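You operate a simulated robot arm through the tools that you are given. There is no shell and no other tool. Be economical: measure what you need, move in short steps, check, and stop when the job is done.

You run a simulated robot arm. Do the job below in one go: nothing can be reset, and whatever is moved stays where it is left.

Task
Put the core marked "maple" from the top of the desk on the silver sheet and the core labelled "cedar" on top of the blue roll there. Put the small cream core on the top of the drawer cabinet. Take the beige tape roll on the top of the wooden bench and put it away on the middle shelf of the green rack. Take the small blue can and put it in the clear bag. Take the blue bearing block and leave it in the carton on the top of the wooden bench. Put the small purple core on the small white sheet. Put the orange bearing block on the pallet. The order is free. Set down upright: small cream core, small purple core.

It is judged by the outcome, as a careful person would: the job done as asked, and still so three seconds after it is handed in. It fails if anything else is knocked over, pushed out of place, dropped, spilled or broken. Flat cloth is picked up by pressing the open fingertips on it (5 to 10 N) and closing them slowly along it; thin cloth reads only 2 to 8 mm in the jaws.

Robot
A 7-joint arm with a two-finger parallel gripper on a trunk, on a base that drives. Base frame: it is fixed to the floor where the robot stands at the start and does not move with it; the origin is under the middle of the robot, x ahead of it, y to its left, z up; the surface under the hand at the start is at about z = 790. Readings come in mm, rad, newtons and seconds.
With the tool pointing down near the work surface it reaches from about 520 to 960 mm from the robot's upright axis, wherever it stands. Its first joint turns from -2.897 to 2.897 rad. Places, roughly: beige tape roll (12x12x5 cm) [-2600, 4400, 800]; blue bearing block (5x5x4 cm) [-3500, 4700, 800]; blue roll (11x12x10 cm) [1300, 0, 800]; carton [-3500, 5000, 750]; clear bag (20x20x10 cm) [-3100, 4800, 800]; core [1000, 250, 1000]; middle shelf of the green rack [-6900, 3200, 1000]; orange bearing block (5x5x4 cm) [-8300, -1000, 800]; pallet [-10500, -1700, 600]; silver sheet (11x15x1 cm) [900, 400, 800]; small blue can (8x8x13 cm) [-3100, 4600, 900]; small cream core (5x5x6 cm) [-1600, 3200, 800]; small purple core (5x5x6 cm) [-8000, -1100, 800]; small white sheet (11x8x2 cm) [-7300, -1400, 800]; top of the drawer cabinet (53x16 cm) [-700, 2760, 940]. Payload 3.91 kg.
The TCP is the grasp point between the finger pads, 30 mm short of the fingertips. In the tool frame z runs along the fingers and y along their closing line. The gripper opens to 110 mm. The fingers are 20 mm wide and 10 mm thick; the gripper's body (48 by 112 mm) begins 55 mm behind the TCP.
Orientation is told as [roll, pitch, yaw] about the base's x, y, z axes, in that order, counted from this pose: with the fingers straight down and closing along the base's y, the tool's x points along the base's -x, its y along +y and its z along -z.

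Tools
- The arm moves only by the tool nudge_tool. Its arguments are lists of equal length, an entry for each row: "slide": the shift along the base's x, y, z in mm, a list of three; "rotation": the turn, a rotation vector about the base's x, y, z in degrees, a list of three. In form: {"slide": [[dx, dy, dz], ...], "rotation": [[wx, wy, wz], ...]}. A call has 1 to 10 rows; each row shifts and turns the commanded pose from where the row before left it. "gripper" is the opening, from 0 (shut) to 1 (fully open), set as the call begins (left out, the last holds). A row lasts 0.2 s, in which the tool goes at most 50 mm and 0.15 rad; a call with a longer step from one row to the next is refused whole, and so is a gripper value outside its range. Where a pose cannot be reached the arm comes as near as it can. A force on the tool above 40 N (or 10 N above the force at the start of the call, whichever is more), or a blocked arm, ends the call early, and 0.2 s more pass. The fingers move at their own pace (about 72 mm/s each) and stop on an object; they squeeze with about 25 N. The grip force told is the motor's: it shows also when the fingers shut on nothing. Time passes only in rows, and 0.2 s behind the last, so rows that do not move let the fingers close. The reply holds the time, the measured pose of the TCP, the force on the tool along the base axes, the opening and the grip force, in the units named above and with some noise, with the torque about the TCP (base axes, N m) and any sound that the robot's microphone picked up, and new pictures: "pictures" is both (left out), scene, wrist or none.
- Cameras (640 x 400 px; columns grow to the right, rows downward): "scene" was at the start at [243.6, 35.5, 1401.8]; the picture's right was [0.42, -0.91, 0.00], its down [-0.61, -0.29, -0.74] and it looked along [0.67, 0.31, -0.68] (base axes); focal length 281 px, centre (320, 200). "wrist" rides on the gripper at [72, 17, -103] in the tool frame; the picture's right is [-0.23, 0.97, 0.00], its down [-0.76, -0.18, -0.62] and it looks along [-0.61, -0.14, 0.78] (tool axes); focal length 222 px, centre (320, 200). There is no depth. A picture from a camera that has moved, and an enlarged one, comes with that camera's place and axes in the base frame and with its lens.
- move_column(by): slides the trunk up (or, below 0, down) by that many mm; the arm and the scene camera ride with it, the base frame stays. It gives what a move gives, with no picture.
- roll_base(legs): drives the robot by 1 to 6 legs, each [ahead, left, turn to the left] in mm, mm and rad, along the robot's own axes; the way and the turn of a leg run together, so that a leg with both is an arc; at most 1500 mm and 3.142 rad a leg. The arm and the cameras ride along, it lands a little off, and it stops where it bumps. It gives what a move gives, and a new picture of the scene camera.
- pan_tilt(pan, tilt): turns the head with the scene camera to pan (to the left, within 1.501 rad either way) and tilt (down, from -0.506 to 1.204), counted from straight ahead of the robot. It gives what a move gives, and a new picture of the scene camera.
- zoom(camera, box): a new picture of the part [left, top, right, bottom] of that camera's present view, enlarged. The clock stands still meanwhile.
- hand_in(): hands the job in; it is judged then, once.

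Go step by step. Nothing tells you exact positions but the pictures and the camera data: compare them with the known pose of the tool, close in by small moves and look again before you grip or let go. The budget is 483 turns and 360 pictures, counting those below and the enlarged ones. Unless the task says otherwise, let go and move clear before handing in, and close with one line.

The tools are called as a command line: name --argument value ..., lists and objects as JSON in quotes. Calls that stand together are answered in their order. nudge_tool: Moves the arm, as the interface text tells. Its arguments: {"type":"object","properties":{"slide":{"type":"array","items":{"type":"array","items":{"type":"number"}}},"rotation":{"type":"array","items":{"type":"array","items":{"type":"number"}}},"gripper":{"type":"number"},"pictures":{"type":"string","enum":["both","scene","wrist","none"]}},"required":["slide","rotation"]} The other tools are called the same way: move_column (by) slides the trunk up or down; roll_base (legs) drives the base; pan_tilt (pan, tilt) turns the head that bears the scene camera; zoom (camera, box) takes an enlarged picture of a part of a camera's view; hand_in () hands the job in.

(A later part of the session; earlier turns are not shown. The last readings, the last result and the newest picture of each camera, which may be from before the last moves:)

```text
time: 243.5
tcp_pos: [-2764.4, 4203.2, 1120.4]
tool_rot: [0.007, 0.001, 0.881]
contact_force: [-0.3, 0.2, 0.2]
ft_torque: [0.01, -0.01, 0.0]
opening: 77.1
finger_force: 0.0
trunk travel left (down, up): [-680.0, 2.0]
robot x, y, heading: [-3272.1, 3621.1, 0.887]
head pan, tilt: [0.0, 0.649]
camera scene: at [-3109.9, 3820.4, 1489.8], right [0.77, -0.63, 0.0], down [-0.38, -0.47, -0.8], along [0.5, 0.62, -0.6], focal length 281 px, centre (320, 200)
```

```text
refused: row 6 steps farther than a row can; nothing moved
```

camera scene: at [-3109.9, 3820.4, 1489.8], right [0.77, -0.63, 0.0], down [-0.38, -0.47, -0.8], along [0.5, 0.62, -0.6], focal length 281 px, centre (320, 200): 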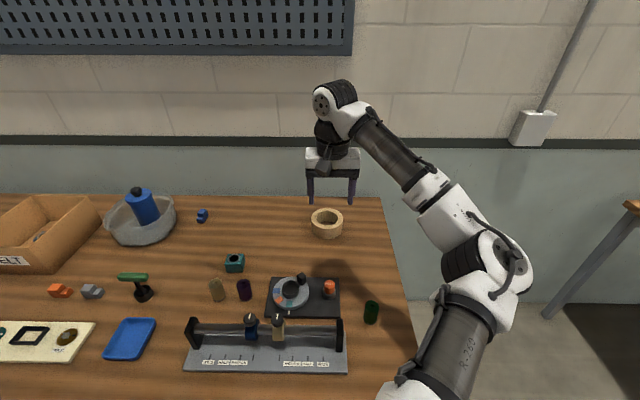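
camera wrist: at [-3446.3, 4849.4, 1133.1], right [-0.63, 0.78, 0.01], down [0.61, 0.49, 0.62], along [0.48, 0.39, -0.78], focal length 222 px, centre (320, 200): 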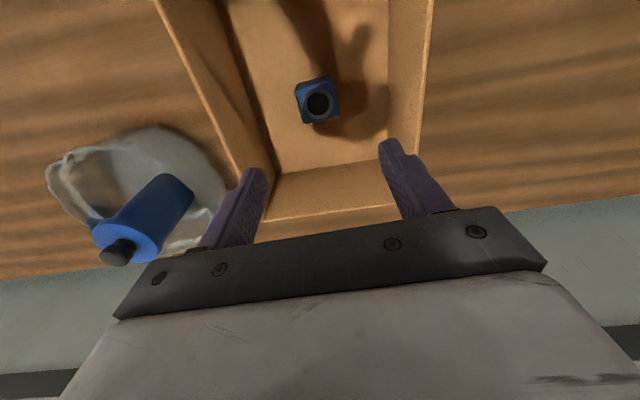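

nudge_tool --slide '[[0, 0, 0], [0, 0, 0], [0, 0, 0], [20, 40, 0], [20, 40, -10], [20, 38, -20], [15, 38, -20], [0, 0, -35], [0, 0, 0]]' --rotation '[[6.43, -5.3, 0], [6.43, -5.3, 0], [6.43, -5.3, 0], [0, 0, 0], [0, 0, 0], [0, 0, 0], [0, 0, 0], [0, 0, 0], [0, 0, 0]]' --gripper 0.55 --pictures "wrist"

```text
time: 245.5
tcp_pos: [-2686.3, 4357.8, 1037.2]
tool_rot: [0.006, -0.437, 0.884]
contact_force: [0.5, -0.1, 0.3]
ft_torque: [-0.04, 0.01, -0.01]
opening: 60.4
finger_force: 0.2
trunk travel left (down, up): [-680.0, 2.0]
robot x, y, heading: [-3272.3, 3619.4, 0.882]
head pan, tilt: [0.0, 0.649]
camera wrist: at [-2769.3, 4282.6, 1100.0], right [-0.62, 0.78, 0.1], down [0.41, 0.21, 0.89], along [0.66, 0.59, -0.45], focal length 222 px, centre (320, 200)
```

wrist: 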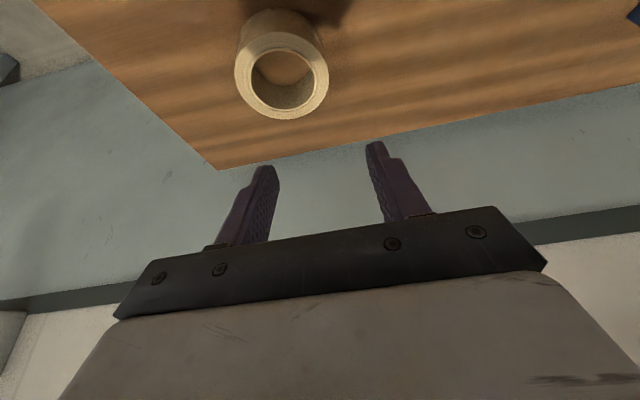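

The ring's centre computes to (-2628, 4373). I go over its left wall and down to z 900.

nudge_tool --slide '[[9, 20, -20], [8, 20, -30], [0, 0, -40], [0, 0, -45], [0, 0, 0]]' --rotation '[[0, 0, 0], [0, 0, 0], [0, 0, 0], [0, 0, 0], [0, 0, 0]]' --pictures "wrist"

zoom --camera "scene" --box '[270, 170, 398, 250]'

```text
time: 246.7
tcp_pos: [-2671.1, 4396.9, 901.0]
tool_rot: [0.006, -0.436, 0.88]
contact_force: [-0.4, -0.1, -0.1]
ft_torque: [-0.01, 0.06, -0.02]
opening: 60.7
finger_force: 0.2
trunk travel left (down, up): [-680.0, 2.0]
robot x, y, heading: [-3272.7, 3618.3, 0.886]
head pan, tilt: [0.0, 0.649]
camera wrist: at [-2753.7, 4321.6, 963.0], right [-0.62, 0.78, 0.1], down [0.41, 0.21, 0.89], along [0.66, 0.59, -0.45], focal length 222 px, centre (320, 200)
```

wrist: 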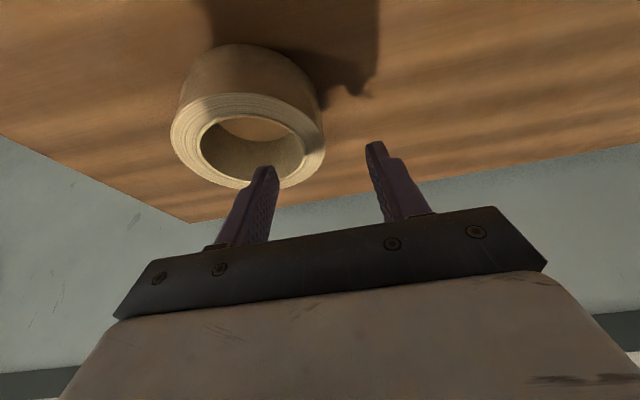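

```text
5.00 times, centred on (334, 210) of scene
camera zoom: at [-3110.0, 3820.1, 1489.9], right [0.77, -0.63, 0.0], down [-0.38, -0.47, -0.8], along [0.5, 0.62, -0.6], focal length 1406 px, centre (250, 150)
```

zoom: 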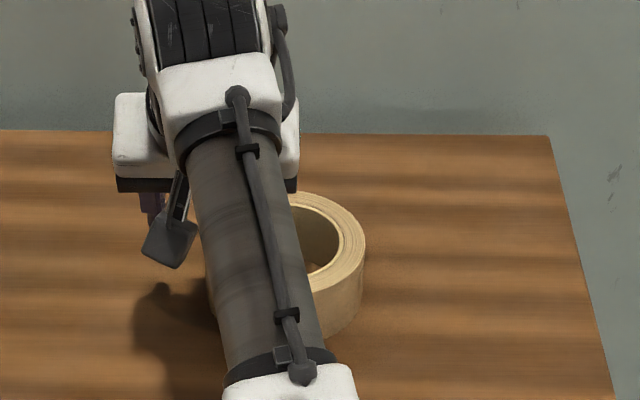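

The TCP is 49 mm left of the ring's centre, right over the wall. I descend to z 842 with force checks.

nudge_tool --slide '[[0, 0, -20], [0, 0, -20], [0, 0, -10], [0, 0, -8], [0, 0, 0]]' --rotation '[[0, 0, 0], [0, 0, 0], [0, 0, 0], [0, 0, 0], [0, 0, 0]]' --pictures "wrist"

```text
time: 247.9
tcp_pos: [-2671.5, 4398.0, 842.1]
tool_rot: [0.006, -0.437, 0.882]
contact_force: [0.8, 0.8, 0.2]
ft_torque: [-0.03, 0.01, 0.06]
opening: 60.7
finger_force: 0.3
trunk travel left (down, up): [-680.0, 2.0]
robot x, y, heading: [-3269.4, 3623.9, 0.892]
head pan, tilt: [0.0, 0.649]
camera wrist: at [-2754.0, 4323.0, 903.8], right [-0.62, 0.78, 0.1], down [0.41, 0.21, 0.89], along [0.66, 0.59, -0.45], focal length 222 px, centre (320, 200)
```

wrist: 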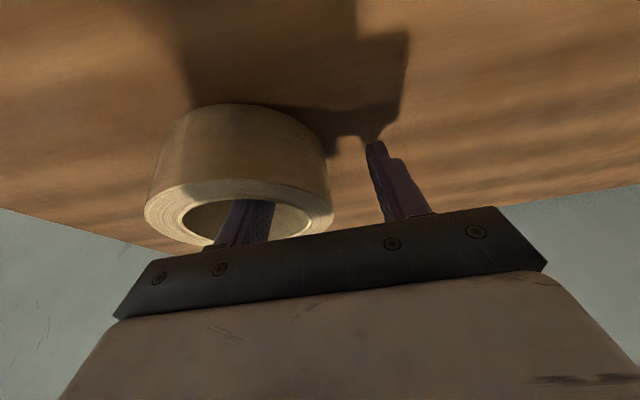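

One finger is in the hole, the other outside. Closing.

nudge_tool --slide '[[0, 0, 0], [0, 0, 0], [0, 0, 0], [0, 0, 0]]' --rotation '[[0, 0, 0], [0, 0, 0], [0, 0, 0], [0, 0, 0]]' --gripper 0 --pictures "none"

nudge_tool --slide '[[0, 0, 10], [0, 0, 25], [0, 0, 40], [0, 0, 0]]' --rotation '[[0, 0, 0], [0, 0, 0], [0, 0, 0], [0, 0, 0]]' --pictures "both"

```text
time: 248.9
tcp_pos: [-2671.1, 4396.8, 842.1]
tool_rot: [0.006, -0.434, 0.881]
contact_force: [0.1, -0.7, 0.8]
ft_torque: [-0.08, 0.12, -0.05]
opening: 17.3
finger_force: 25.2
trunk travel left (down, up): [-680.0, 2.0]
robot x, y, heading: [-3271.6, 3619.3, 0.886]
head pan, tilt: [0.0, 0.649]
```

```text
time: 249.9
tcp_pos: [-2674.7, 4397.0, 914.9]
tool_rot: [0.008, -0.435, 0.883]
contact_force: [0.4, -0.9, -2.4]
ft_torque: [0.05, 0.11, -0.01]
opening: 14.4
finger_force: 25.0
trunk travel left (down, up): [-680.0, 2.0]
robot x, y, heading: [-3269.9, 3620.1, 0.883]
head pan, tilt: [0.0, 0.649]
camera scene: at [-3109.4, 3820.8, 1489.6], right [0.77, -0.63, 0.0], down [-0.38, -0.47, -0.8], along [0.5, 0.62, -0.6], focal length 281 px, centre (320, 200)
camera wrist: at [-2757.1, 4322.5, 977.5], right [-0.62, 0.78, 0.1], down [0.41, 0.22, 0.88], along [0.66, 0.59, -0.45], focal length 222 px, centre (320, 200)
```

scene: 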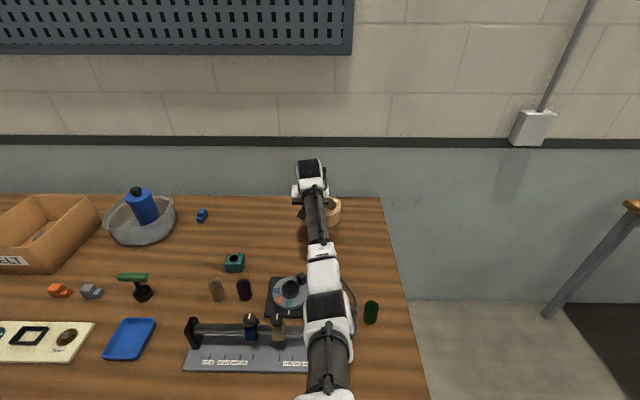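
wrist: 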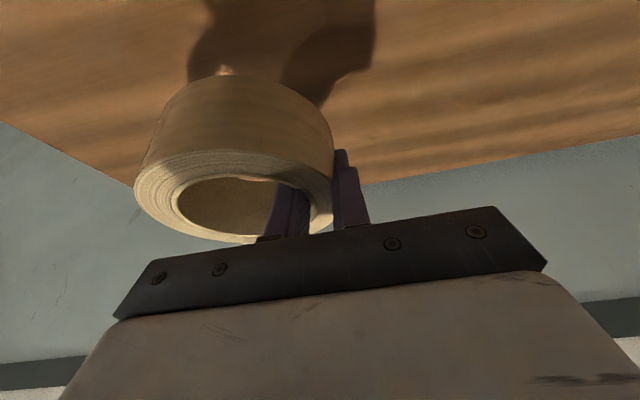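

The tape is held. I raise and retract gently, then check its grip.

nudge_tool --slide '[[0, 0, 30], [0, 0, 35], [-15, -18, 35], [-20, -25, 25], [-20, -25, 0], [-20, -25, 0], [0, 0, 0]]' --rotation '[[0, 0, 0], [0, 0, 0], [0, 0, 0], [0, 0, 0], [0, 0, 0], [0, 0, 0], [0, 0, 0]]' --pictures "both"

zoom --camera "scene" --box '[260, 100, 420, 200]'

```text
time: 251.5
tcp_pos: [-2750.7, 4303.6, 1042.0]
tool_rot: [0.008, -0.433, 0.88]
contact_force: [0.1, 0.1, -2.0]
ft_torque: [0.09, 0.09, -0.03]
opening: 14.3
finger_force: 24.7
trunk travel left (down, up): [-680.0, 2.0]
robot x, y, heading: [-3271.7, 3622.9, 0.886]
head pan, tilt: [0.0, 0.649]
camera scene: at [-3109.7, 3820.8, 1489.7], right [0.77, -0.63, 0.0], down [-0.38, -0.47, -0.8], along [0.5, 0.62, -0.6], focal length 281 px, centre (320, 200)
camera wrist: at [-2832.8, 4229.7, 1104.1], right [-0.62, 0.78, 0.1], down [0.41, 0.22, 0.88], along [0.66, 0.59, -0.46], focal length 222 px, centre (320, 200)
```

scene: 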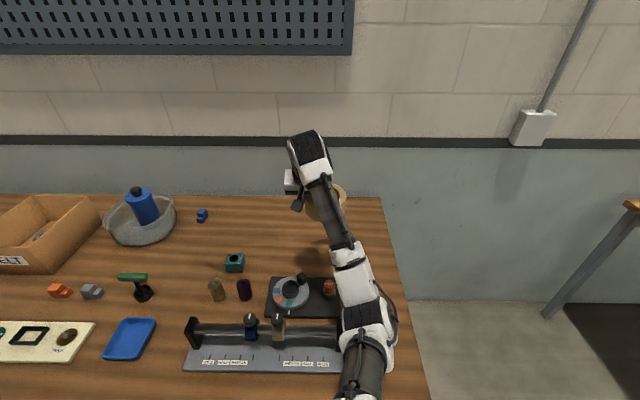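
wrist: 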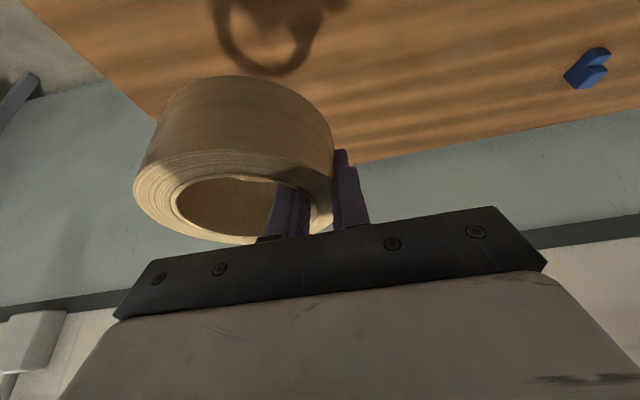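

```text
4.00 times, centred on (340, 150) of scene
camera zoom: at [-3109.7, 3820.8, 1489.7], right [0.77, -0.63, 0.0], down [-0.38, -0.47, -0.8], along [0.5, 0.62, -0.6], focal length 1125 px, centre (240, 400)
```

zoom: 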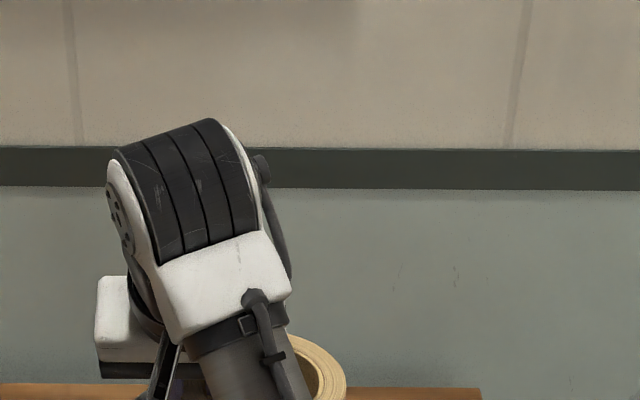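

Held firmly. The rack's front line runs at about u = 7260 with a free gap on the middle shelf between the purple and black rolls. I back off, turn and drive there in stages.

roll_base --legs '[[-600, 0, 0], [0, 0, 1.589], [1150, 300, 0]]'

pan_tilt --pan 0.6 --tilt 0.3

```text
time: 264.4
tcp_pos: [-5338.0, 4252.6, 1042.1]
tool_rot: [0.006, -0.436, 2.384]
contact_force: [0.7, -0.5, -2.9]
ft_torque: [-0.08, 0.06, -0.04]
opening: 14.3
finger_force: 24.9
trunk travel left (down, up): [-680.0, 2.0]
robot x, y, heading: [-4694.5, 3681.2, 2.387]
head pan, tilt: [0.0, 0.649]
camera scene: at [-4882.5, 3860.9, 1489.7], right [0.69, 0.73, 0.0], down [0.44, -0.41, -0.8], along [-0.58, 0.55, -0.6], focal length 281 px, centre (320, 200)
```

scene: 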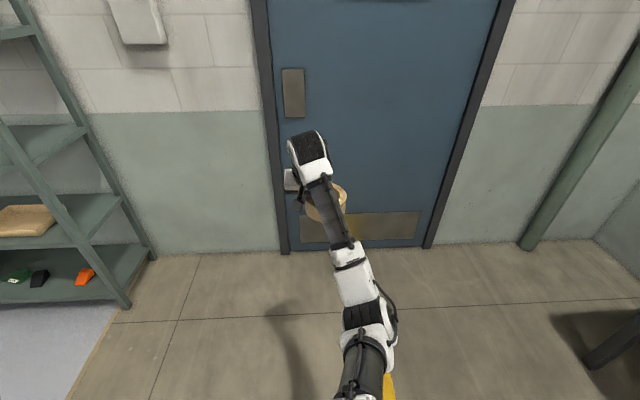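

```text
time: 265.4
tcp_pos: [-5339.0, 4251.6, 1042.2]
tool_rot: [0.007, -0.435, 2.382]
contact_force: [-1.0, 1.6, -2.0]
ft_torque: [-0.07, 0.08, -0.02]
opening: 14.2
finger_force: 25.0
trunk travel left (down, up): [-680.0, 2.0]
robot x, y, heading: [-4696.0, 3683.7, 2.388]
head pan, tilt: [0.6, 0.3]
camera scene: at [-4911.3, 3815.7, 1521.5], right [0.15, 0.99, 0.0], down [0.29, -0.05, -0.96], along [-0.94, 0.15, -0.3], focal length 281 px, centre (320, 200)
```

scene: 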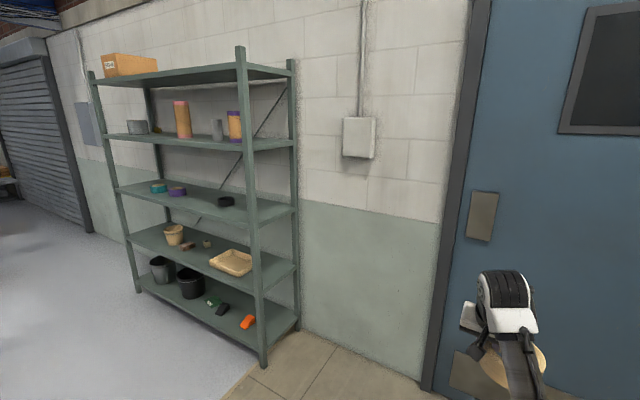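

I retract the arm a bit so it stays clear of the rack, then drive sideways along it.

nudge_tool --slide '[[29, -27, 5], [29, -27, 5], [29, -27, 5], [29, -27, 0], [29, -27, 0]]' --rotation '[[0, 0, 0], [0, 0, 0], [0, 0, 0], [0, 0, 0], [0, 0, 0]]' --pictures "none"

roll_base --legs '[[0, 0, 0.045], [0, 1200, 0], [100, 500, 0]]'

pan_tilt --pan 0.0 --tilt 0.5

```text
time: 266.6
tcp_pos: [-5193.0, 4118.2, 1059.0]
tool_rot: [0.008, -0.435, 2.384]
contact_force: [0.2, 0.0, -2.6]
ft_torque: [-0.05, 0.1, 0.03]
opening: 14.0
finger_force: 24.8
trunk travel left (down, up): [-680.0, 2.0]
robot x, y, heading: [-4694.4, 3687.0, 2.389]
head pan, tilt: [0.6, 0.3]
```

```text
time: 280.4
tcp_pos: [-6397.6, 2940.3, 1058.7]
tool_rot: [0.008, -0.435, 2.379]
contact_force: [0.4, 0.3, -1.4]
ft_torque: [-0.07, 0.03, 0.0]
opening: 13.7
finger_force: 25.1
trunk travel left (down, up): [-680.0, 2.0]
robot x, y, heading: [-5898.3, 2502.4, 2.382]
head pan, tilt: [0.6, 0.3]
camera scene: at [-6115.9, 2635.7, 1521.5], right [0.16, 0.99, 0.0], down [0.29, -0.05, -0.96], along [-0.94, 0.15, -0.3], focal length 281 px, centre (320, 200)
```

scene: 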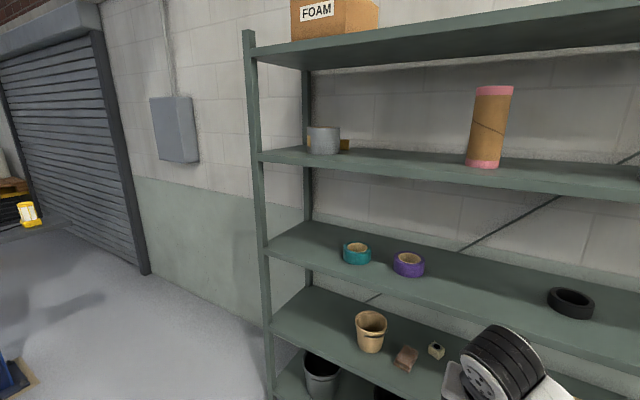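

```text
time: 281.4
tcp_pos: [-6397.0, 2939.7, 1058.5]
tool_rot: [0.006, -0.434, 2.379]
contact_force: [0.4, -0.3, -2.6]
ft_torque: [-0.1, 0.04, -0.04]
opening: 13.5
finger_force: 25.5
trunk travel left (down, up): [-680.0, 2.0]
robot x, y, heading: [-5900.4, 2500.4, 2.378]
head pan, tilt: [0.0, 0.499]
camera scene: at [-6089.6, 2683.7, 1503.1], right [0.69, 0.73, 0.0], down [0.35, -0.33, -0.88], along [-0.64, 0.6, -0.48], focal length 281 px, centre (320, 200)
```

scene: 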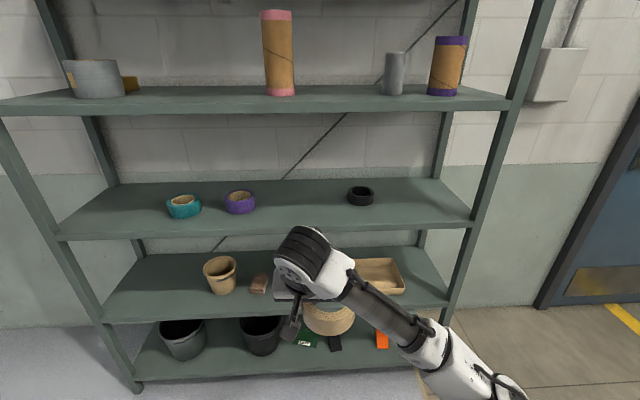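

A clear view: the gap between the purple and black rolls is good. I turn to square up and move 240 mm nearer.

roll_base --legs '[[0, 0, 0.07], [240, 20, 0]]'

nudge_tool --slide '[[0, 0, 0]]' --rotation '[[0, 0, 0]]' --pictures "wrist"

```text
time: 283.7
tcp_pos: [-6631.7, 3036.5, 1058.6]
tool_rot: [0.007, -0.436, 2.459]
contact_force: [0.2, 0.5, -3.6]
ft_torque: [-0.06, 0.08, 0.01]
opening: 13.7
finger_force: 24.7
trunk travel left (down, up): [-680.0, 2.0]
robot x, y, heading: [-6100.2, 2641.9, 2.458]
head pan, tilt: [0.0, 0.499]
camera scene: at [-6305.0, 2806.0, 1502.9], right [0.63, 0.78, 0.0], down [0.37, -0.3, -0.88], along [-0.68, 0.55, -0.48], focal length 281 px, centre (320, 200)
```

scene: 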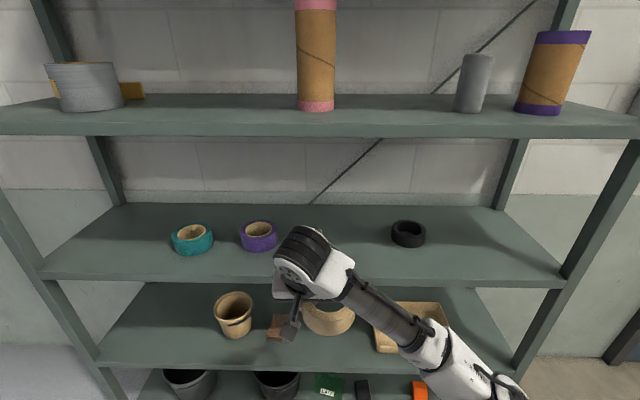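

```text
time: 284.1
tcp_pos: [-6631.6, 3036.9, 1057.8]
tool_rot: [0.007, -0.435, 2.46]
contact_force: [-0.6, -0.2, -3.4]
ft_torque: [-0.14, 0.07, -0.01]
opening: 13.7
finger_force: 25.5
trunk travel left (down, up): [-680.0, 2.0]
robot x, y, heading: [-6101.4, 2642.7, 2.46]
head pan, tilt: [0.0, 0.499]
camera wrist: at [-6557.4, 2953.8, 1120.1], right [-0.77, -0.63, 0.1], down [-0.22, 0.41, 0.88], along [-0.6, 0.66, -0.45], focal length 222 px, centre (320, 200)
```

wrist: 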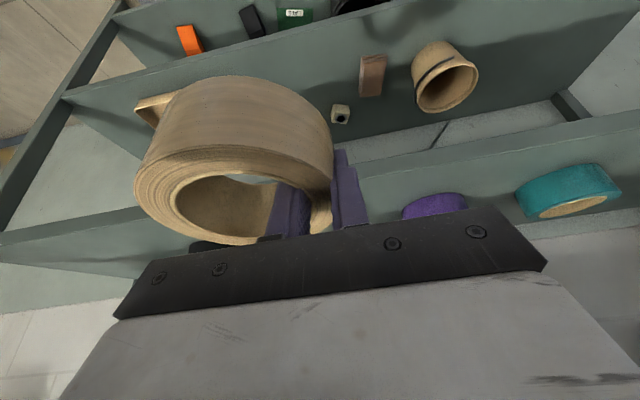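

I need the shelf's edge height precisely, so I zoom in.

zoom --camera "scene" --box '[200, 190, 440, 340]'

```text
2.67 times, centred on (320, 265) of scene
camera zoom: at [-6304.4, 2805.6, 1503.1], right [0.63, 0.78, 0.0], down [0.37, -0.3, -0.88], along [-0.68, 0.55, -0.48], focal length 750 px, centre (320, 27)
```

zoom: 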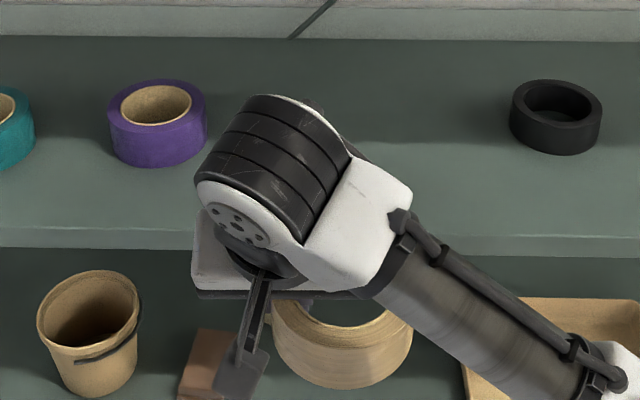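

zoom --camera "wrist" --box '[320, 60, 640, 260]'

```text
2.00 times, centred on (480, 160) of wrist
camera zoom: at [-6557.4, 2953.8, 1120.1], right [-0.77, -0.63, 0.1], down [-0.22, 0.41, 0.88], along [-0.6, 0.66, -0.45], focal length 444 px, centre (0, 280)
```

zoom: 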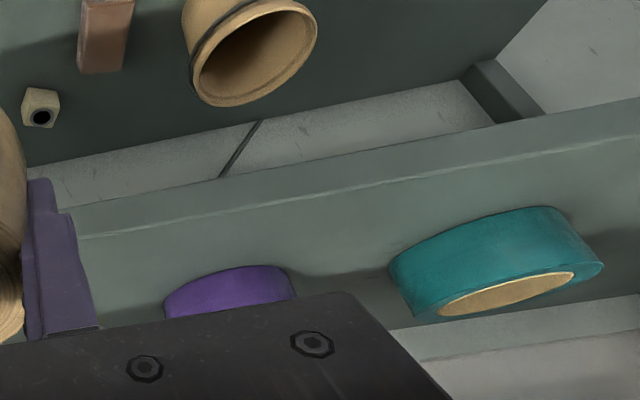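

The shelf top is at z ≈ 962 with its front edge at F = 7211; my TCP is at F = 7051. I lower to about z 1028 and extend into the gap.

nudge_tool --slide '[[0, 0, -15], [0, 0, -15], [-30, 25, 0], [-30, 25, 0], [-30, 25, 0], [0, 0, 0]]' --rotation '[[0, 0, 0], [0, 0, 0], [0, 0, 0], [0, 0, 0], [0, 0, 0], [0, 0, 0]]' --pictures "both"

```text
time: 285.5
tcp_pos: [-6720.9, 3110.9, 1028.0]
tool_rot: [0.006, -0.436, 2.458]
contact_force: [-1.2, 0.6, -2.6]
ft_torque: [-0.09, 0.07, 0.02]
opening: 13.8
finger_force: 25.1
trunk travel left (down, up): [-680.0, 2.0]
robot x, y, heading: [-6099.6, 2639.1, 2.467]
head pan, tilt: [0.0, 0.499]
camera scene: at [-6303.9, 2805.4, 1503.2], right [0.63, 0.78, 0.0], down [0.37, -0.3, -0.88], along [-0.68, 0.55, -0.48], focal length 281 px, centre (320, 200)
camera wrist: at [-6646.7, 3028.8, 1090.2], right [-0.77, -0.63, 0.1], down [-0.22, 0.41, 0.89], along [-0.6, 0.66, -0.45], focal length 222 px, centre (320, 200)
```

scene: 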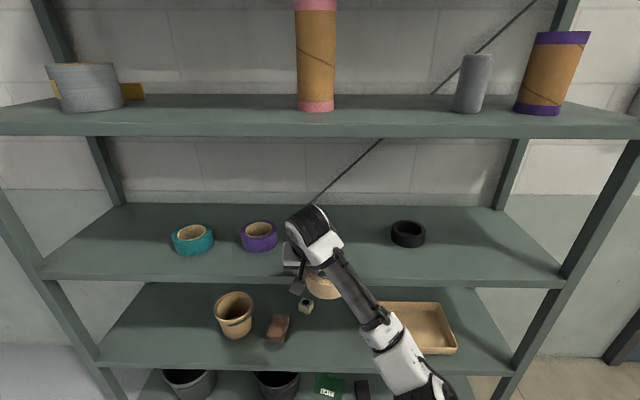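
wrist: 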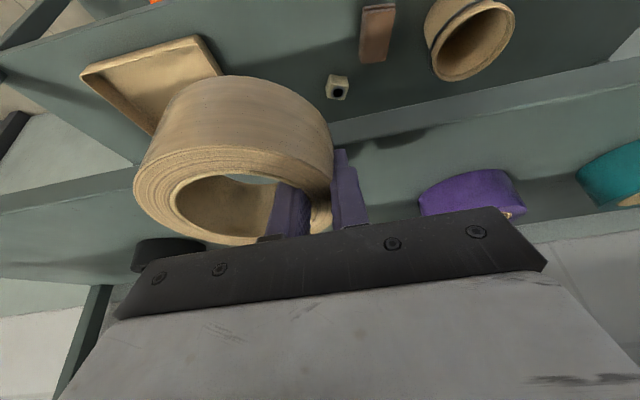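

Clear so far. I extend the rest into the shelf.

nudge_tool --slide '[[-25, 20, 0], [-25, 20, 0], [-25, 20, 0], [-25, 21, 0], [0, 0, 0]]' --rotation '[[0, 0, 0], [0, 0, 0], [0, 0, 0], [0, 0, 0], [0, 0, 0]]' --pictures "both"

zoom --camera "scene" --box '[220, 130, 460, 290]'

```text
time: 286.7
tcp_pos: [-6820.8, 3191.9, 1028.2]
tool_rot: [0.006, -0.434, 2.46]
contact_force: [0.5, 0.2, -1.6]
ft_torque: [-0.07, 0.03, -0.01]
opening: 13.9
finger_force: 24.8
trunk travel left (down, up): [-680.0, 2.0]
robot x, y, heading: [-6099.5, 2639.4, 2.463]
head pan, tilt: [0.0, 0.499]
camera scene: at [-6304.1, 2805.5, 1503.1], right [0.63, 0.78, 0.0], down [0.37, -0.3, -0.88], along [-0.68, 0.55, -0.48], focal length 281 px, centre (320, 200)
camera wrist: at [-6746.7, 3109.2, 1090.4], right [-0.77, -0.63, 0.1], down [-0.22, 0.41, 0.89], along [-0.6, 0.66, -0.45], focal length 222 px, centre (320, 200)
```

scene: 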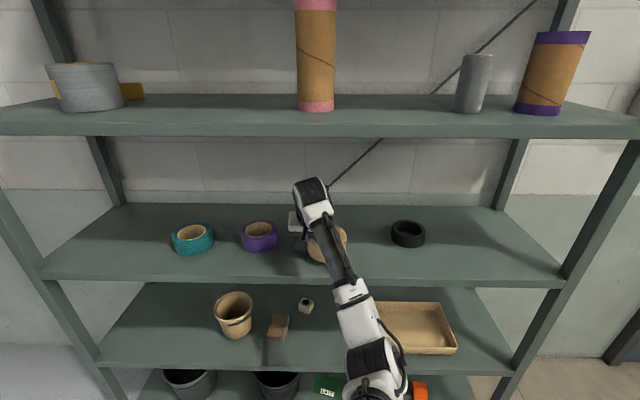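
wrist: 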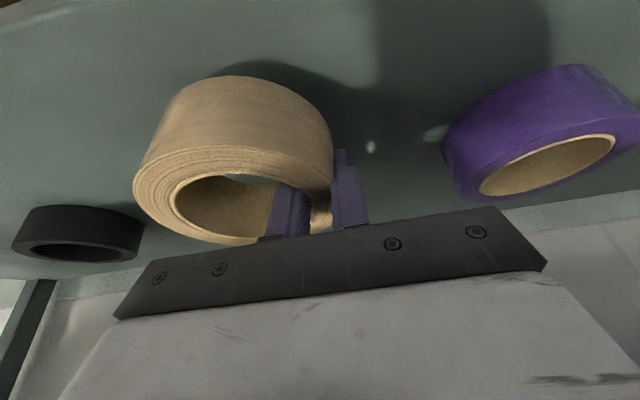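

```text
2.50 times, centred on (340, 210) of scene
camera zoom: at [-6304.1, 2805.5, 1503.1], right [0.63, 0.78, 0.0], down [0.37, -0.3, -0.88], along [-0.68, 0.55, -0.48], focal length 703 px, centre (270, 175)
```

zoom: 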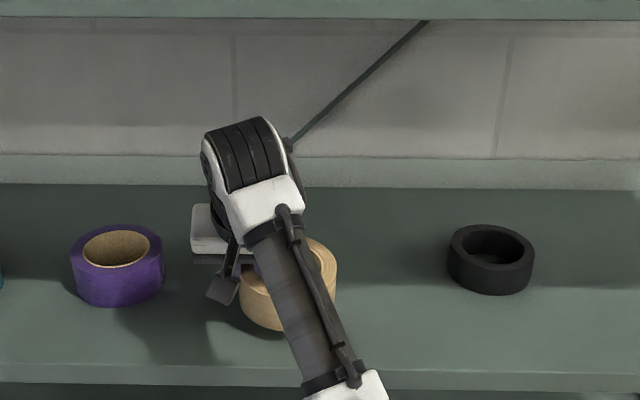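

Over the shelf, in the gap. I lower gently.

nudge_tool --slide '[[0, 0, -8], [0, 0, -5], [0, 0, 0]]' --rotation '[[0, 0, 0], [0, 0, 0], [0, 0, 0]]' --pictures "none"

nudge_tool --slide '[[0, 0, -4], [0, 0, 0]]' --rotation '[[0, 0, 0], [0, 0, 0]]' --pictures "none"

nudge_tool --slide '[[0, 0, -3], [0, 0, 0]]' --rotation '[[0, 0, 0], [0, 0, 0]]' --pictures "wrist"

```text
time: 287.5
tcp_pos: [-6822.8, 3192.0, 1016.5]
tool_rot: [0.007, -0.436, 2.459]
contact_force: [0.0, -0.3, -2.3]
ft_torque: [-0.1, 0.07, -0.02]
opening: 13.8
finger_force: 24.8
trunk travel left (down, up): [-680.0, 2.0]
robot x, y, heading: [-6096.1, 2643.5, 2.46]
head pan, tilt: [0.0, 0.499]
```

```text
time: 288.1
tcp_pos: [-6821.4, 3192.3, 1012.2]
tool_rot: [0.007, -0.434, 2.459]
contact_force: [0.0, -0.2, -1.9]
ft_torque: [-0.09, 0.04, -0.02]
opening: 13.9
finger_force: 24.7
trunk travel left (down, up): [-680.0, 2.0]
robot x, y, heading: [-6099.8, 2641.7, 2.461]
head pan, tilt: [0.0, 0.499]
```

```text
time: 288.7
tcp_pos: [-6823.1, 3193.1, 1008.1]
tool_rot: [0.006, -0.436, 2.457]
contact_force: [-0.5, -0.1, -1.9]
ft_torque: [-0.07, 0.04, 0.02]
opening: 13.8
finger_force: 25.4
trunk travel left (down, up): [-680.0, 2.0]
robot x, y, heading: [-6104.6, 2641.7, 2.461]
head pan, tilt: [0.0, 0.499]
camera wrist: at [-6747.5, 3110.5, 1070.3], right [-0.77, -0.63, 0.1], down [-0.22, 0.41, 0.89], along [-0.6, 0.66, -0.45], focal length 222 px, centre (320, 200)
```

wrist: 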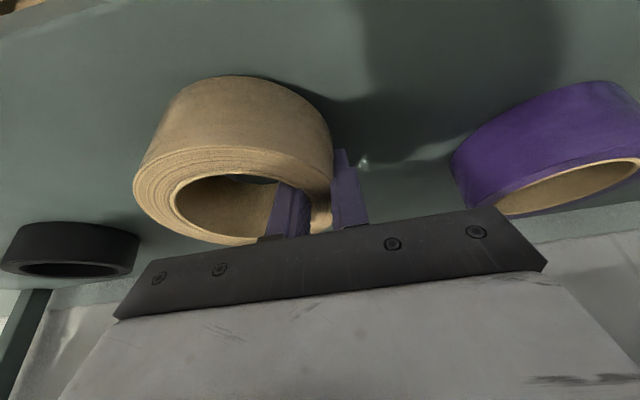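

nudge_tool --slide '[[0, 0, -3], [0, 0, 0]]' --rotation '[[0, 0, 0], [0, 0, 0]]' --pictures "none"

nudge_tool --slide '[[0, 0, -3], [0, 0, 0]]' --rotation '[[0, 0, 0], [0, 0, 0]]' --pictures "none"

nudge_tool --slide '[[0, 0, -3], [0, 0, 0]]' --rotation '[[0, 0, 0], [0, 0, 0]]' --pictures "none"

zoom --camera "wrist" --box '[100, 40, 420, 260]'

```text
time: 289.3
tcp_pos: [-6821.5, 3192.2, 1007.1]
tool_rot: [0.007, -0.439, 2.458]
contact_force: [0.4, 0.8, 7.4]
ft_torque: [0.16, -0.7, 0.02]
opening: 13.3
finger_force: 24.9
trunk travel left (down, up): [-680.0, 2.0]
robot x, y, heading: [-6100.5, 2644.3, 2.462]
head pan, tilt: [0.0, 0.499]
```

```text
time: 289.9
tcp_pos: [-6821.3, 3190.9, 1006.6]
tool_rot: [0.006, -0.442, 2.462]
contact_force: [-7.0, 4.9, 25.1]
ft_torque: [-0.14, -0.9, 0.15]
opening: 14.4
finger_force: 25.2
trunk travel left (down, up): [-680.0, 2.0]
robot x, y, heading: [-6098.5, 2641.0, 2.462]
head pan, tilt: [0.0, 0.499]
```

```text
time: 290.5
tcp_pos: [-6820.9, 3190.6, 999.8]
tool_rot: [0.007, -0.44, 2.46]
contact_force: [-6.7, 2.6, 21.0]
ft_torque: [-0.22, -0.8, 0.13]
opening: 15.8
finger_force: 24.9
trunk travel left (down, up): [-680.0, 2.0]
robot x, y, heading: [-6098.7, 2639.3, 2.468]
head pan, tilt: [0.0, 0.499]
```

```text
1.82 times, centred on (260, 150) of wrist
camera zoom: at [-6746.8, 3107.9, 1062.2], right [-0.77, -0.63, 0.1], down [-0.22, 0.41, 0.89], along [-0.6, 0.66, -0.45], focal length 404 px, centre (429, 291)
```

zoom: 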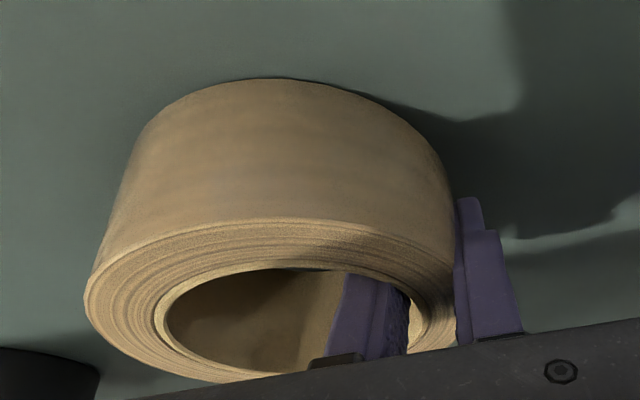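

The ring has settled flat on the shelf. I release, withdraw along the tool axis and then back out.

nudge_tool --slide '[[0, 0, 3], [0, 0, 0], [0, 0, 0], [0, 0, 0]]' --rotation '[[0, 0, 0], [0, 0, 0], [0, 0, 0], [0, 0, 0]]' --gripper 0.5 --pictures "wrist"

nudge_tool --slide '[[5, -4, 13.6], [5, -4, 13.6], [5, -4, 13.6], [4, -3, 11], [0, 0, 0]]' --rotation '[[0, 0, 0], [0, 0, 0], [0, 0, 0], [0, 0, 0], [0, 0, 0]]' --pictures "both"

```text
time: 291.5
tcp_pos: [-6822.1, 3192.0, 1002.3]
tool_rot: [0.005, -0.436, 2.46]
contact_force: [0.0, 0.8, 0.7]
ft_torque: [-0.01, -0.01, -0.01]
opening: 54.9
finger_force: 0.1
trunk travel left (down, up): [-680.0, 2.0]
robot x, y, heading: [-6098.3, 2640.6, 2.459]
head pan, tilt: [0.0, 0.499]
camera wrist: at [-6747.6, 3109.4, 1063.7], right [-0.77, -0.63, 0.1], down [-0.22, 0.41, 0.88], along [-0.6, 0.66, -0.45], focal length 222 px, centre (320, 200)
```

wrist: 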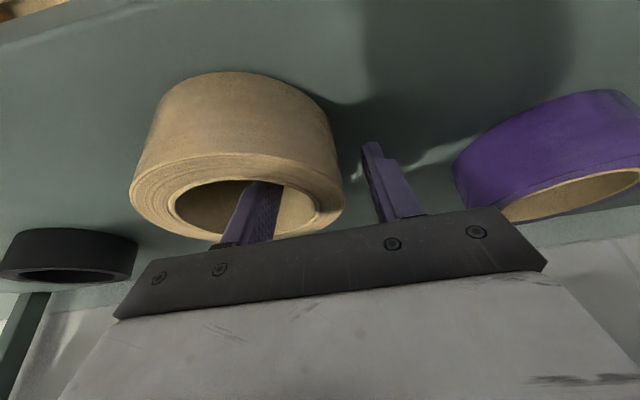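

```text
time: 292.7
tcp_pos: [-6802.9, 3175.5, 1055.4]
tool_rot: [0.008, -0.437, 2.46]
contact_force: [0.1, 0.2, 0.5]
ft_torque: [-0.01, -0.01, -0.03]
opening: 55.0
finger_force: 0.1
trunk travel left (down, up): [-680.0, 2.0]
robot x, y, heading: [-6096.4, 2640.6, 2.466]
head pan, tilt: [0.0, 0.499]
camera scene: at [-6304.3, 2805.4, 1503.1], right [0.63, 0.78, 0.0], down [0.37, -0.3, -0.88], along [-0.68, 0.55, -0.48], focal length 281 px, centre (320, 200)
camera wrist: at [-6728.0, 3093.5, 1117.4], right [-0.77, -0.63, 0.1], down [-0.22, 0.41, 0.89], along [-0.6, 0.66, -0.45], focal length 222 px, centre (320, 200)
```

scene: 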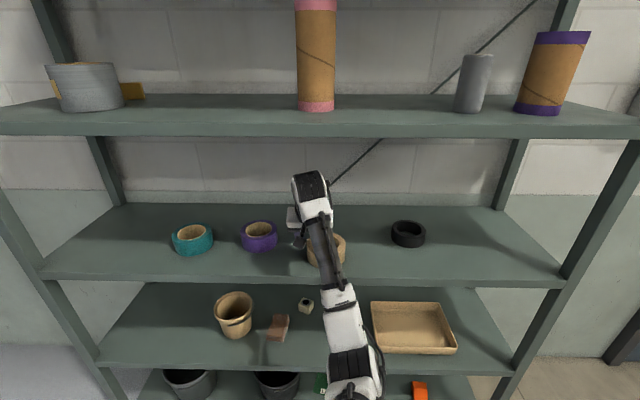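
wrist: 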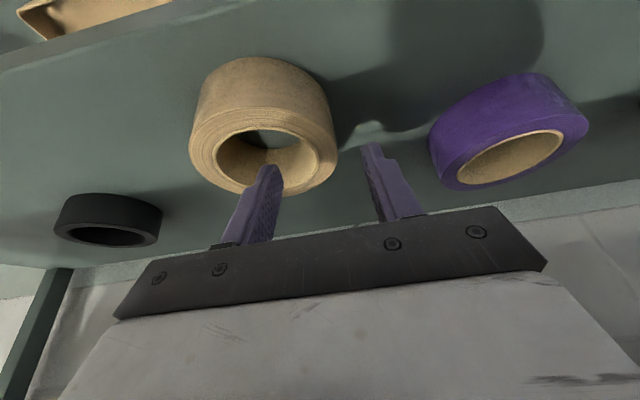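

Clear of the ring, which lies flat on the shelf. I back out.

nudge_tool --slide '[[20, -16, 3], [33, -27, 0], [33, -27, 0], [36, -30, 0], [36, -30, 0], [36, -30, 0], [0, 0, 0]]' --rotation '[[0, 0, 0], [0, 0, 0], [0, 0, 0], [0, 0, 0], [0, 0, 0], [0, 0, 0], [0, 0, 0]]' --pictures "scene"

```text
time: 294.3
tcp_pos: [-6610.0, 3014.1, 1057.9]
tool_rot: [0.005, -0.435, 2.459]
contact_force: [-0.8, -0.6, 0.7]
ft_torque: [-0.04, -0.01, -0.03]
opening: 55.0
finger_force: 0.1
trunk travel left (down, up): [-680.0, 2.0]
robot x, y, heading: [-6097.5, 2639.1, 2.461]
head pan, tilt: [0.0, 0.499]
camera scene: at [-6304.4, 2805.6, 1503.1], right [0.63, 0.78, 0.0], down [0.37, -0.3, -0.88], along [-0.68, 0.55, -0.48], focal length 281 px, centre (320, 200)
```

scene: 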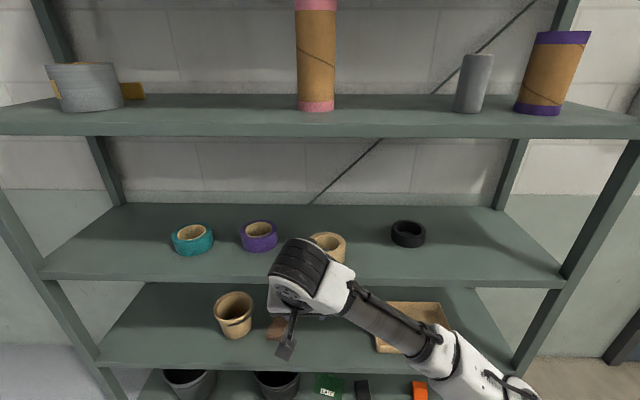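

The tape is put away on the middle shelf. I set the tool upright, back off and look towards the remaining stations to the left.

nudge_tool --slide '[[10, -8, 20], [10, -8, 20], [10, -8, 20], [0, 0, 0]]' --rotation '[[-5.25, -6.48, 0], [-5.25, -6.48, 0], [-5.25, -6.48, 0], [0, 0, 0]]' --pictures "none"

roll_base --legs '[[-350, 0, 0]]'

pan_tilt --pan 1.4 --tilt 0.2

```text
time: 295.3
tcp_pos: [-6577.2, 2992.3, 1118.4]
tool_rot: [0.007, 0.005, 2.458]
contact_force: [-0.5, 0.9, -0.6]
ft_torque: [0.0, 0.01, 0.02]
opening: 55.0
finger_force: 0.0
trunk travel left (down, up): [-680.0, 2.0]
robot x, y, heading: [-6097.2, 2636.5, 2.463]
head pan, tilt: [0.0, 0.499]
```

```text
time: 297.5
tcp_pos: [-6311.5, 2773.6, 1116.8]
tool_rot: [0.007, 0.0, 2.471]
contact_force: [-0.7, -0.5, -0.6]
ft_torque: [0.01, 0.02, 0.05]
opening: 55.3
finger_force: 0.0
trunk travel left (down, up): [-680.0, 2.0]
robot x, y, heading: [-5828.9, 2425.0, 2.473]
head pan, tilt: [0.0, 0.499]
camera scene: at [-6035.8, 2587.9, 1503.3], right [0.62, 0.78, 0.0], down [0.38, -0.3, -0.88], along [-0.69, 0.54, -0.48], focal length 281 px, centre (320, 200)
```

scene: 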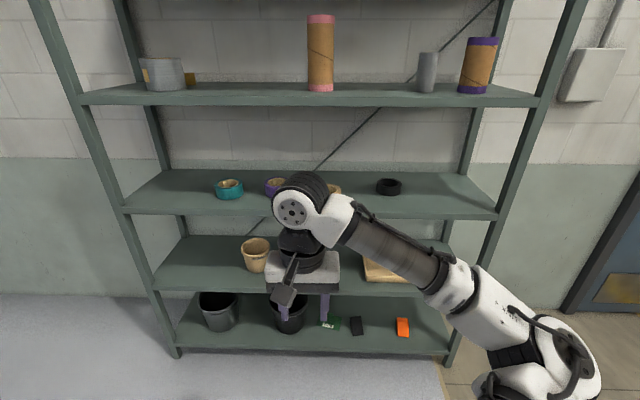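

```text
time: 299.1
tcp_pos: [-6311.9, 2772.0, 1116.7]
tool_rot: [0.007, 0.002, 2.472]
contact_force: [-0.8, 0.1, -0.2]
ft_torque: [-0.02, 0.01, 0.0]
opening: 54.8
finger_force: 0.1
trunk travel left (down, up): [-680.0, 2.0]
robot x, y, heading: [-5826.3, 2425.0, 2.478]
head pan, tilt: [1.4, 0.201]
camera scene: at [-6034.3, 2469.8, 1530.8], right [-0.67, 0.74, 0.0], down [0.15, 0.13, -0.98], along [-0.73, -0.65, -0.2], focal length 281 px, centre (320, 200)
```

scene: 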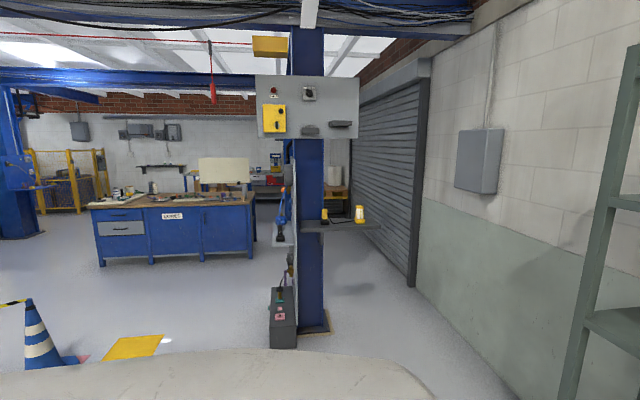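

The blue workbench with the remaining items is beyond a blue column. I check the floor obstacles between.

pan_tilt --pan 1.5 --tilt 0.5

```text
time: 299.9
tcp_pos: [-6312.4, 2771.9, 1115.9]
tool_rot: [0.007, 0.003, 2.468]
contact_force: [0.5, -0.3, -0.2]
ft_torque: [0.02, 0.0, 0.04]
opening: 55.0
finger_force: 0.1
trunk travel left (down, up): [-680.0, 2.0]
robot x, y, heading: [-5831.3, 2423.8, 2.469]
head pan, tilt: [1.499, 0.499]
camera scene: at [-6026.3, 2464.8, 1503.2], right [-0.74, 0.67, 0.0], down [0.32, 0.35, -0.88], along [-0.59, -0.65, -0.48], focal length 281 px, centre (320, 200)
```

scene: 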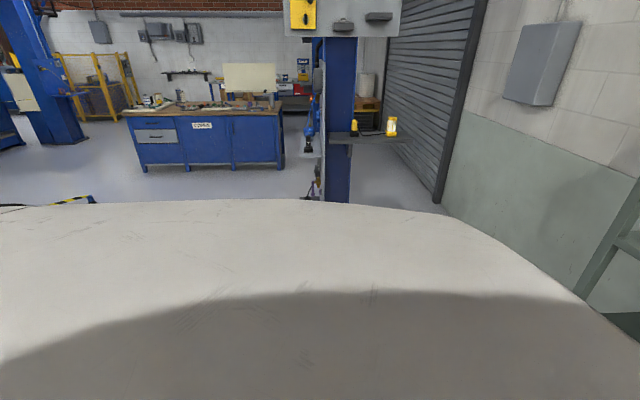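

I turn the robot left to face that way.

roll_base --legs '[[0, 0, 1.575]]'

pan_tilt --pan 0.25 --tilt 0.45

```text
time: 304.1
tcp_pos: [-6186.1, 1951.2, 1116.1]
tool_rot: [0.006, 0.0, -2.265]
contact_force: [-0.3, 0.3, 0.3]
ft_torque: [0.01, -0.01, -0.02]
opening: 54.8
finger_force: 0.0
trunk travel left (down, up): [-680.0, 2.0]
robot x, y, heading: [-5831.0, 2428.2, -2.263]
head pan, tilt: [1.499, 0.499]
camera scene: at [-5874.1, 2232.7, 1503.2], right [-0.69, -0.72, 0.0], down [-0.35, 0.33, -0.88], along [0.63, -0.61, -0.48], focal length 281 px, centre (320, 200)
```

scene: 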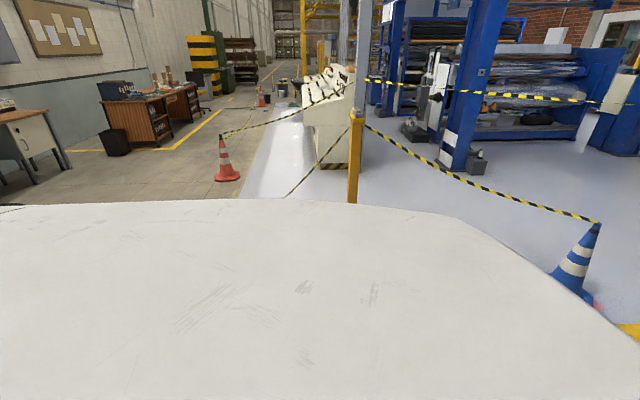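

```text
time: 305.6
tcp_pos: [-6188.0, 1951.7, 1116.7]
tool_rot: [0.007, 0.001, -2.266]
contact_force: [0.2, 0.3, 0.5]
ft_torque: [0.02, 0.01, -0.01]
opening: 55.0
finger_force: 0.0
trunk travel left (down, up): [-680.0, 2.0]
robot x, y, heading: [-5831.1, 2423.0, -2.265]
head pan, tilt: [0.25, 0.45]
camera scene: at [-5979.2, 2212.6, 1507.6], right [-0.9, 0.43, 0.0], down [0.19, 0.39, -0.9], along [-0.38, -0.81, -0.44], focal length 281 px, centre (320, 200)
```

scene: 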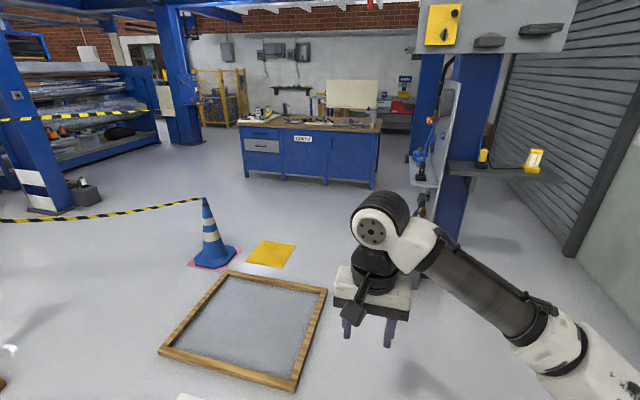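

A wooden frame lies on the floor to the left; the column with a toolbox stands to the right. I shift right and look at the gaps more closely.

roll_base --legs '[[300, -350, 0.03]]'

pan_tilt --pan -0.3 --tilt 0.45

```text
time: 308.8
tcp_pos: [-6647.9, 1932.4, 1117.0]
tool_rot: [0.007, 0.002, -2.264]
contact_force: [-0.8, -0.9, 0.2]
ft_torque: [0.0, 0.01, 0.02]
opening: 55.2
finger_force: 0.1
trunk travel left (down, up): [-680.0, 2.0]
robot x, y, heading: [-6288.7, 2406.4, -2.263]
head pan, tilt: [0.25, 0.45]
camera scene: at [-6440.2, 2194.5, 1507.6], right [-0.91, 0.43, 0.0], down [0.19, 0.39, -0.9], along [-0.38, -0.81, -0.44], focal length 281 px, centre (320, 200)
```

scene: 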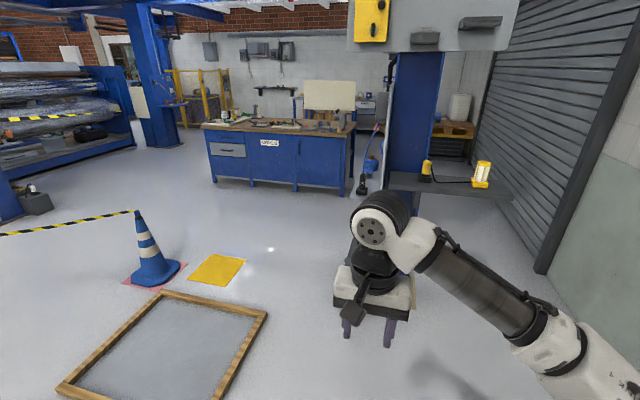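

```text
time: 309.8
tcp_pos: [-6647.3, 1932.9, 1116.4]
tool_rot: [0.008, 0.001, -2.263]
contact_force: [-0.1, 0.4, 0.1]
ft_torque: [-0.01, 0.0, -0.02]
opening: 55.3
finger_force: 0.0
trunk travel left (down, up): [-680.0, 2.0]
robot x, y, heading: [-6289.3, 2410.6, -2.259]
head pan, tilt: [-0.3, 0.45]
camera scene: at [-6477.4, 2227.1, 1507.6], right [-0.55, 0.83, 0.0], down [0.36, 0.24, -0.9], along [-0.75, -0.5, -0.44], focal length 281 px, centre (320, 200)
```

scene: 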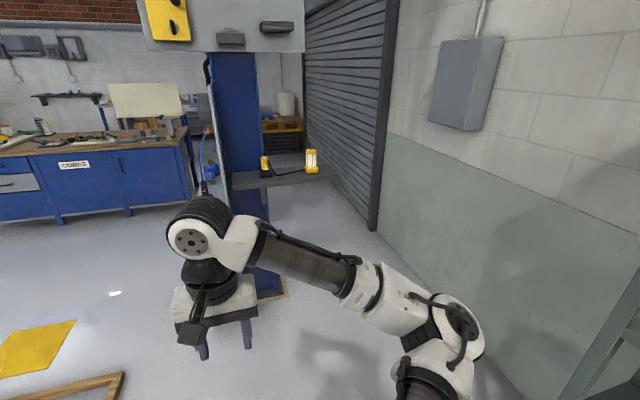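

The gap left of the column (between frame and toolbox) is only about 470 mm, too tight. The passage right of the column, between its shelf and the shutter wall, is wider (≈650 mm above shelf height, more at floor level). I go ahead and then right to inspect it.

roll_base --legs '[[850, 0, 0.023], [0, -850, 0]]'

pan_tilt --pan 0.1 --tilt 0.5

```text
time: 320.4
tcp_pos: [-7810.3, 1780.3, 1116.3]
tool_rot: [0.005, 0.003, -2.28]
contact_force: [0.4, 0.1, 0.4]
ft_torque: [-0.01, -0.01, 0.02]
opening: 55.1
finger_force: 0.1
trunk travel left (down, up): [-680.0, 2.0]
robot x, y, heading: [-7442.6, 2249.3, -2.271]
head pan, tilt: [-0.3, 0.45]
stopped in leg 2: the robot was blocked; the commanded pose is now the measured one
camera scene: at [-7636.0, 2071.5, 1507.7], right [-0.54, 0.84, 0.0], down [0.37, 0.23, -0.9], along [-0.76, -0.48, -0.44], focal length 281 px, centre (320, 200)
```

scene: 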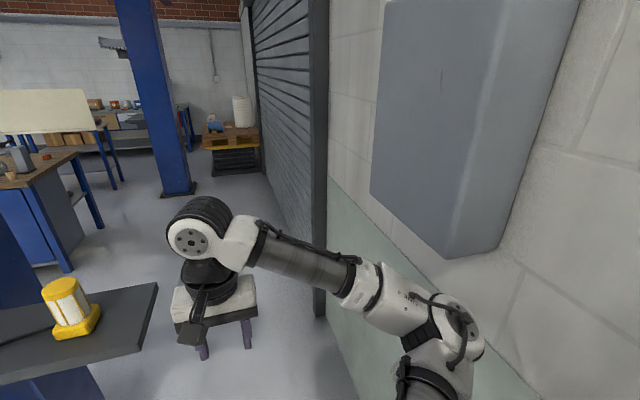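

```text
time: 321.3
tcp_pos: [-7810.5, 1779.3, 1117.8]
tool_rot: [0.006, 0.003, -2.278]
contact_force: [0.4, 0.2, 0.1]
ft_torque: [0.02, 0.0, -0.01]
opening: 55.2
finger_force: 0.0
trunk travel left (down, up): [-680.0, 2.0]
robot x, y, heading: [-7445.8, 2252.1, -2.274]
head pan, tilt: [0.099, 0.499]
camera scene: at [-7610.4, 2046.2, 1503.2], right [-0.82, 0.57, 0.0], down [0.27, 0.39, -0.88], along [-0.5, -0.72, -0.48], focal length 281 px, centre (320, 200)
```

scene: 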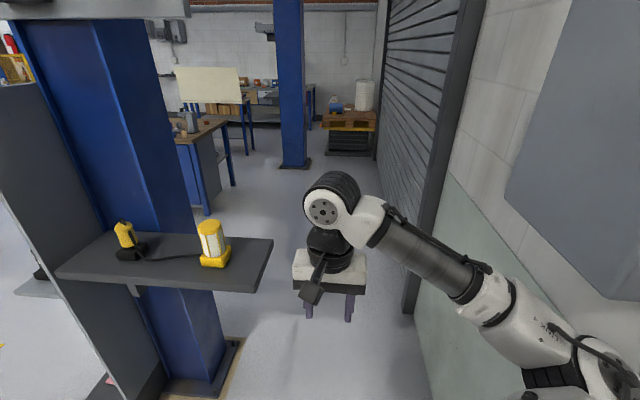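

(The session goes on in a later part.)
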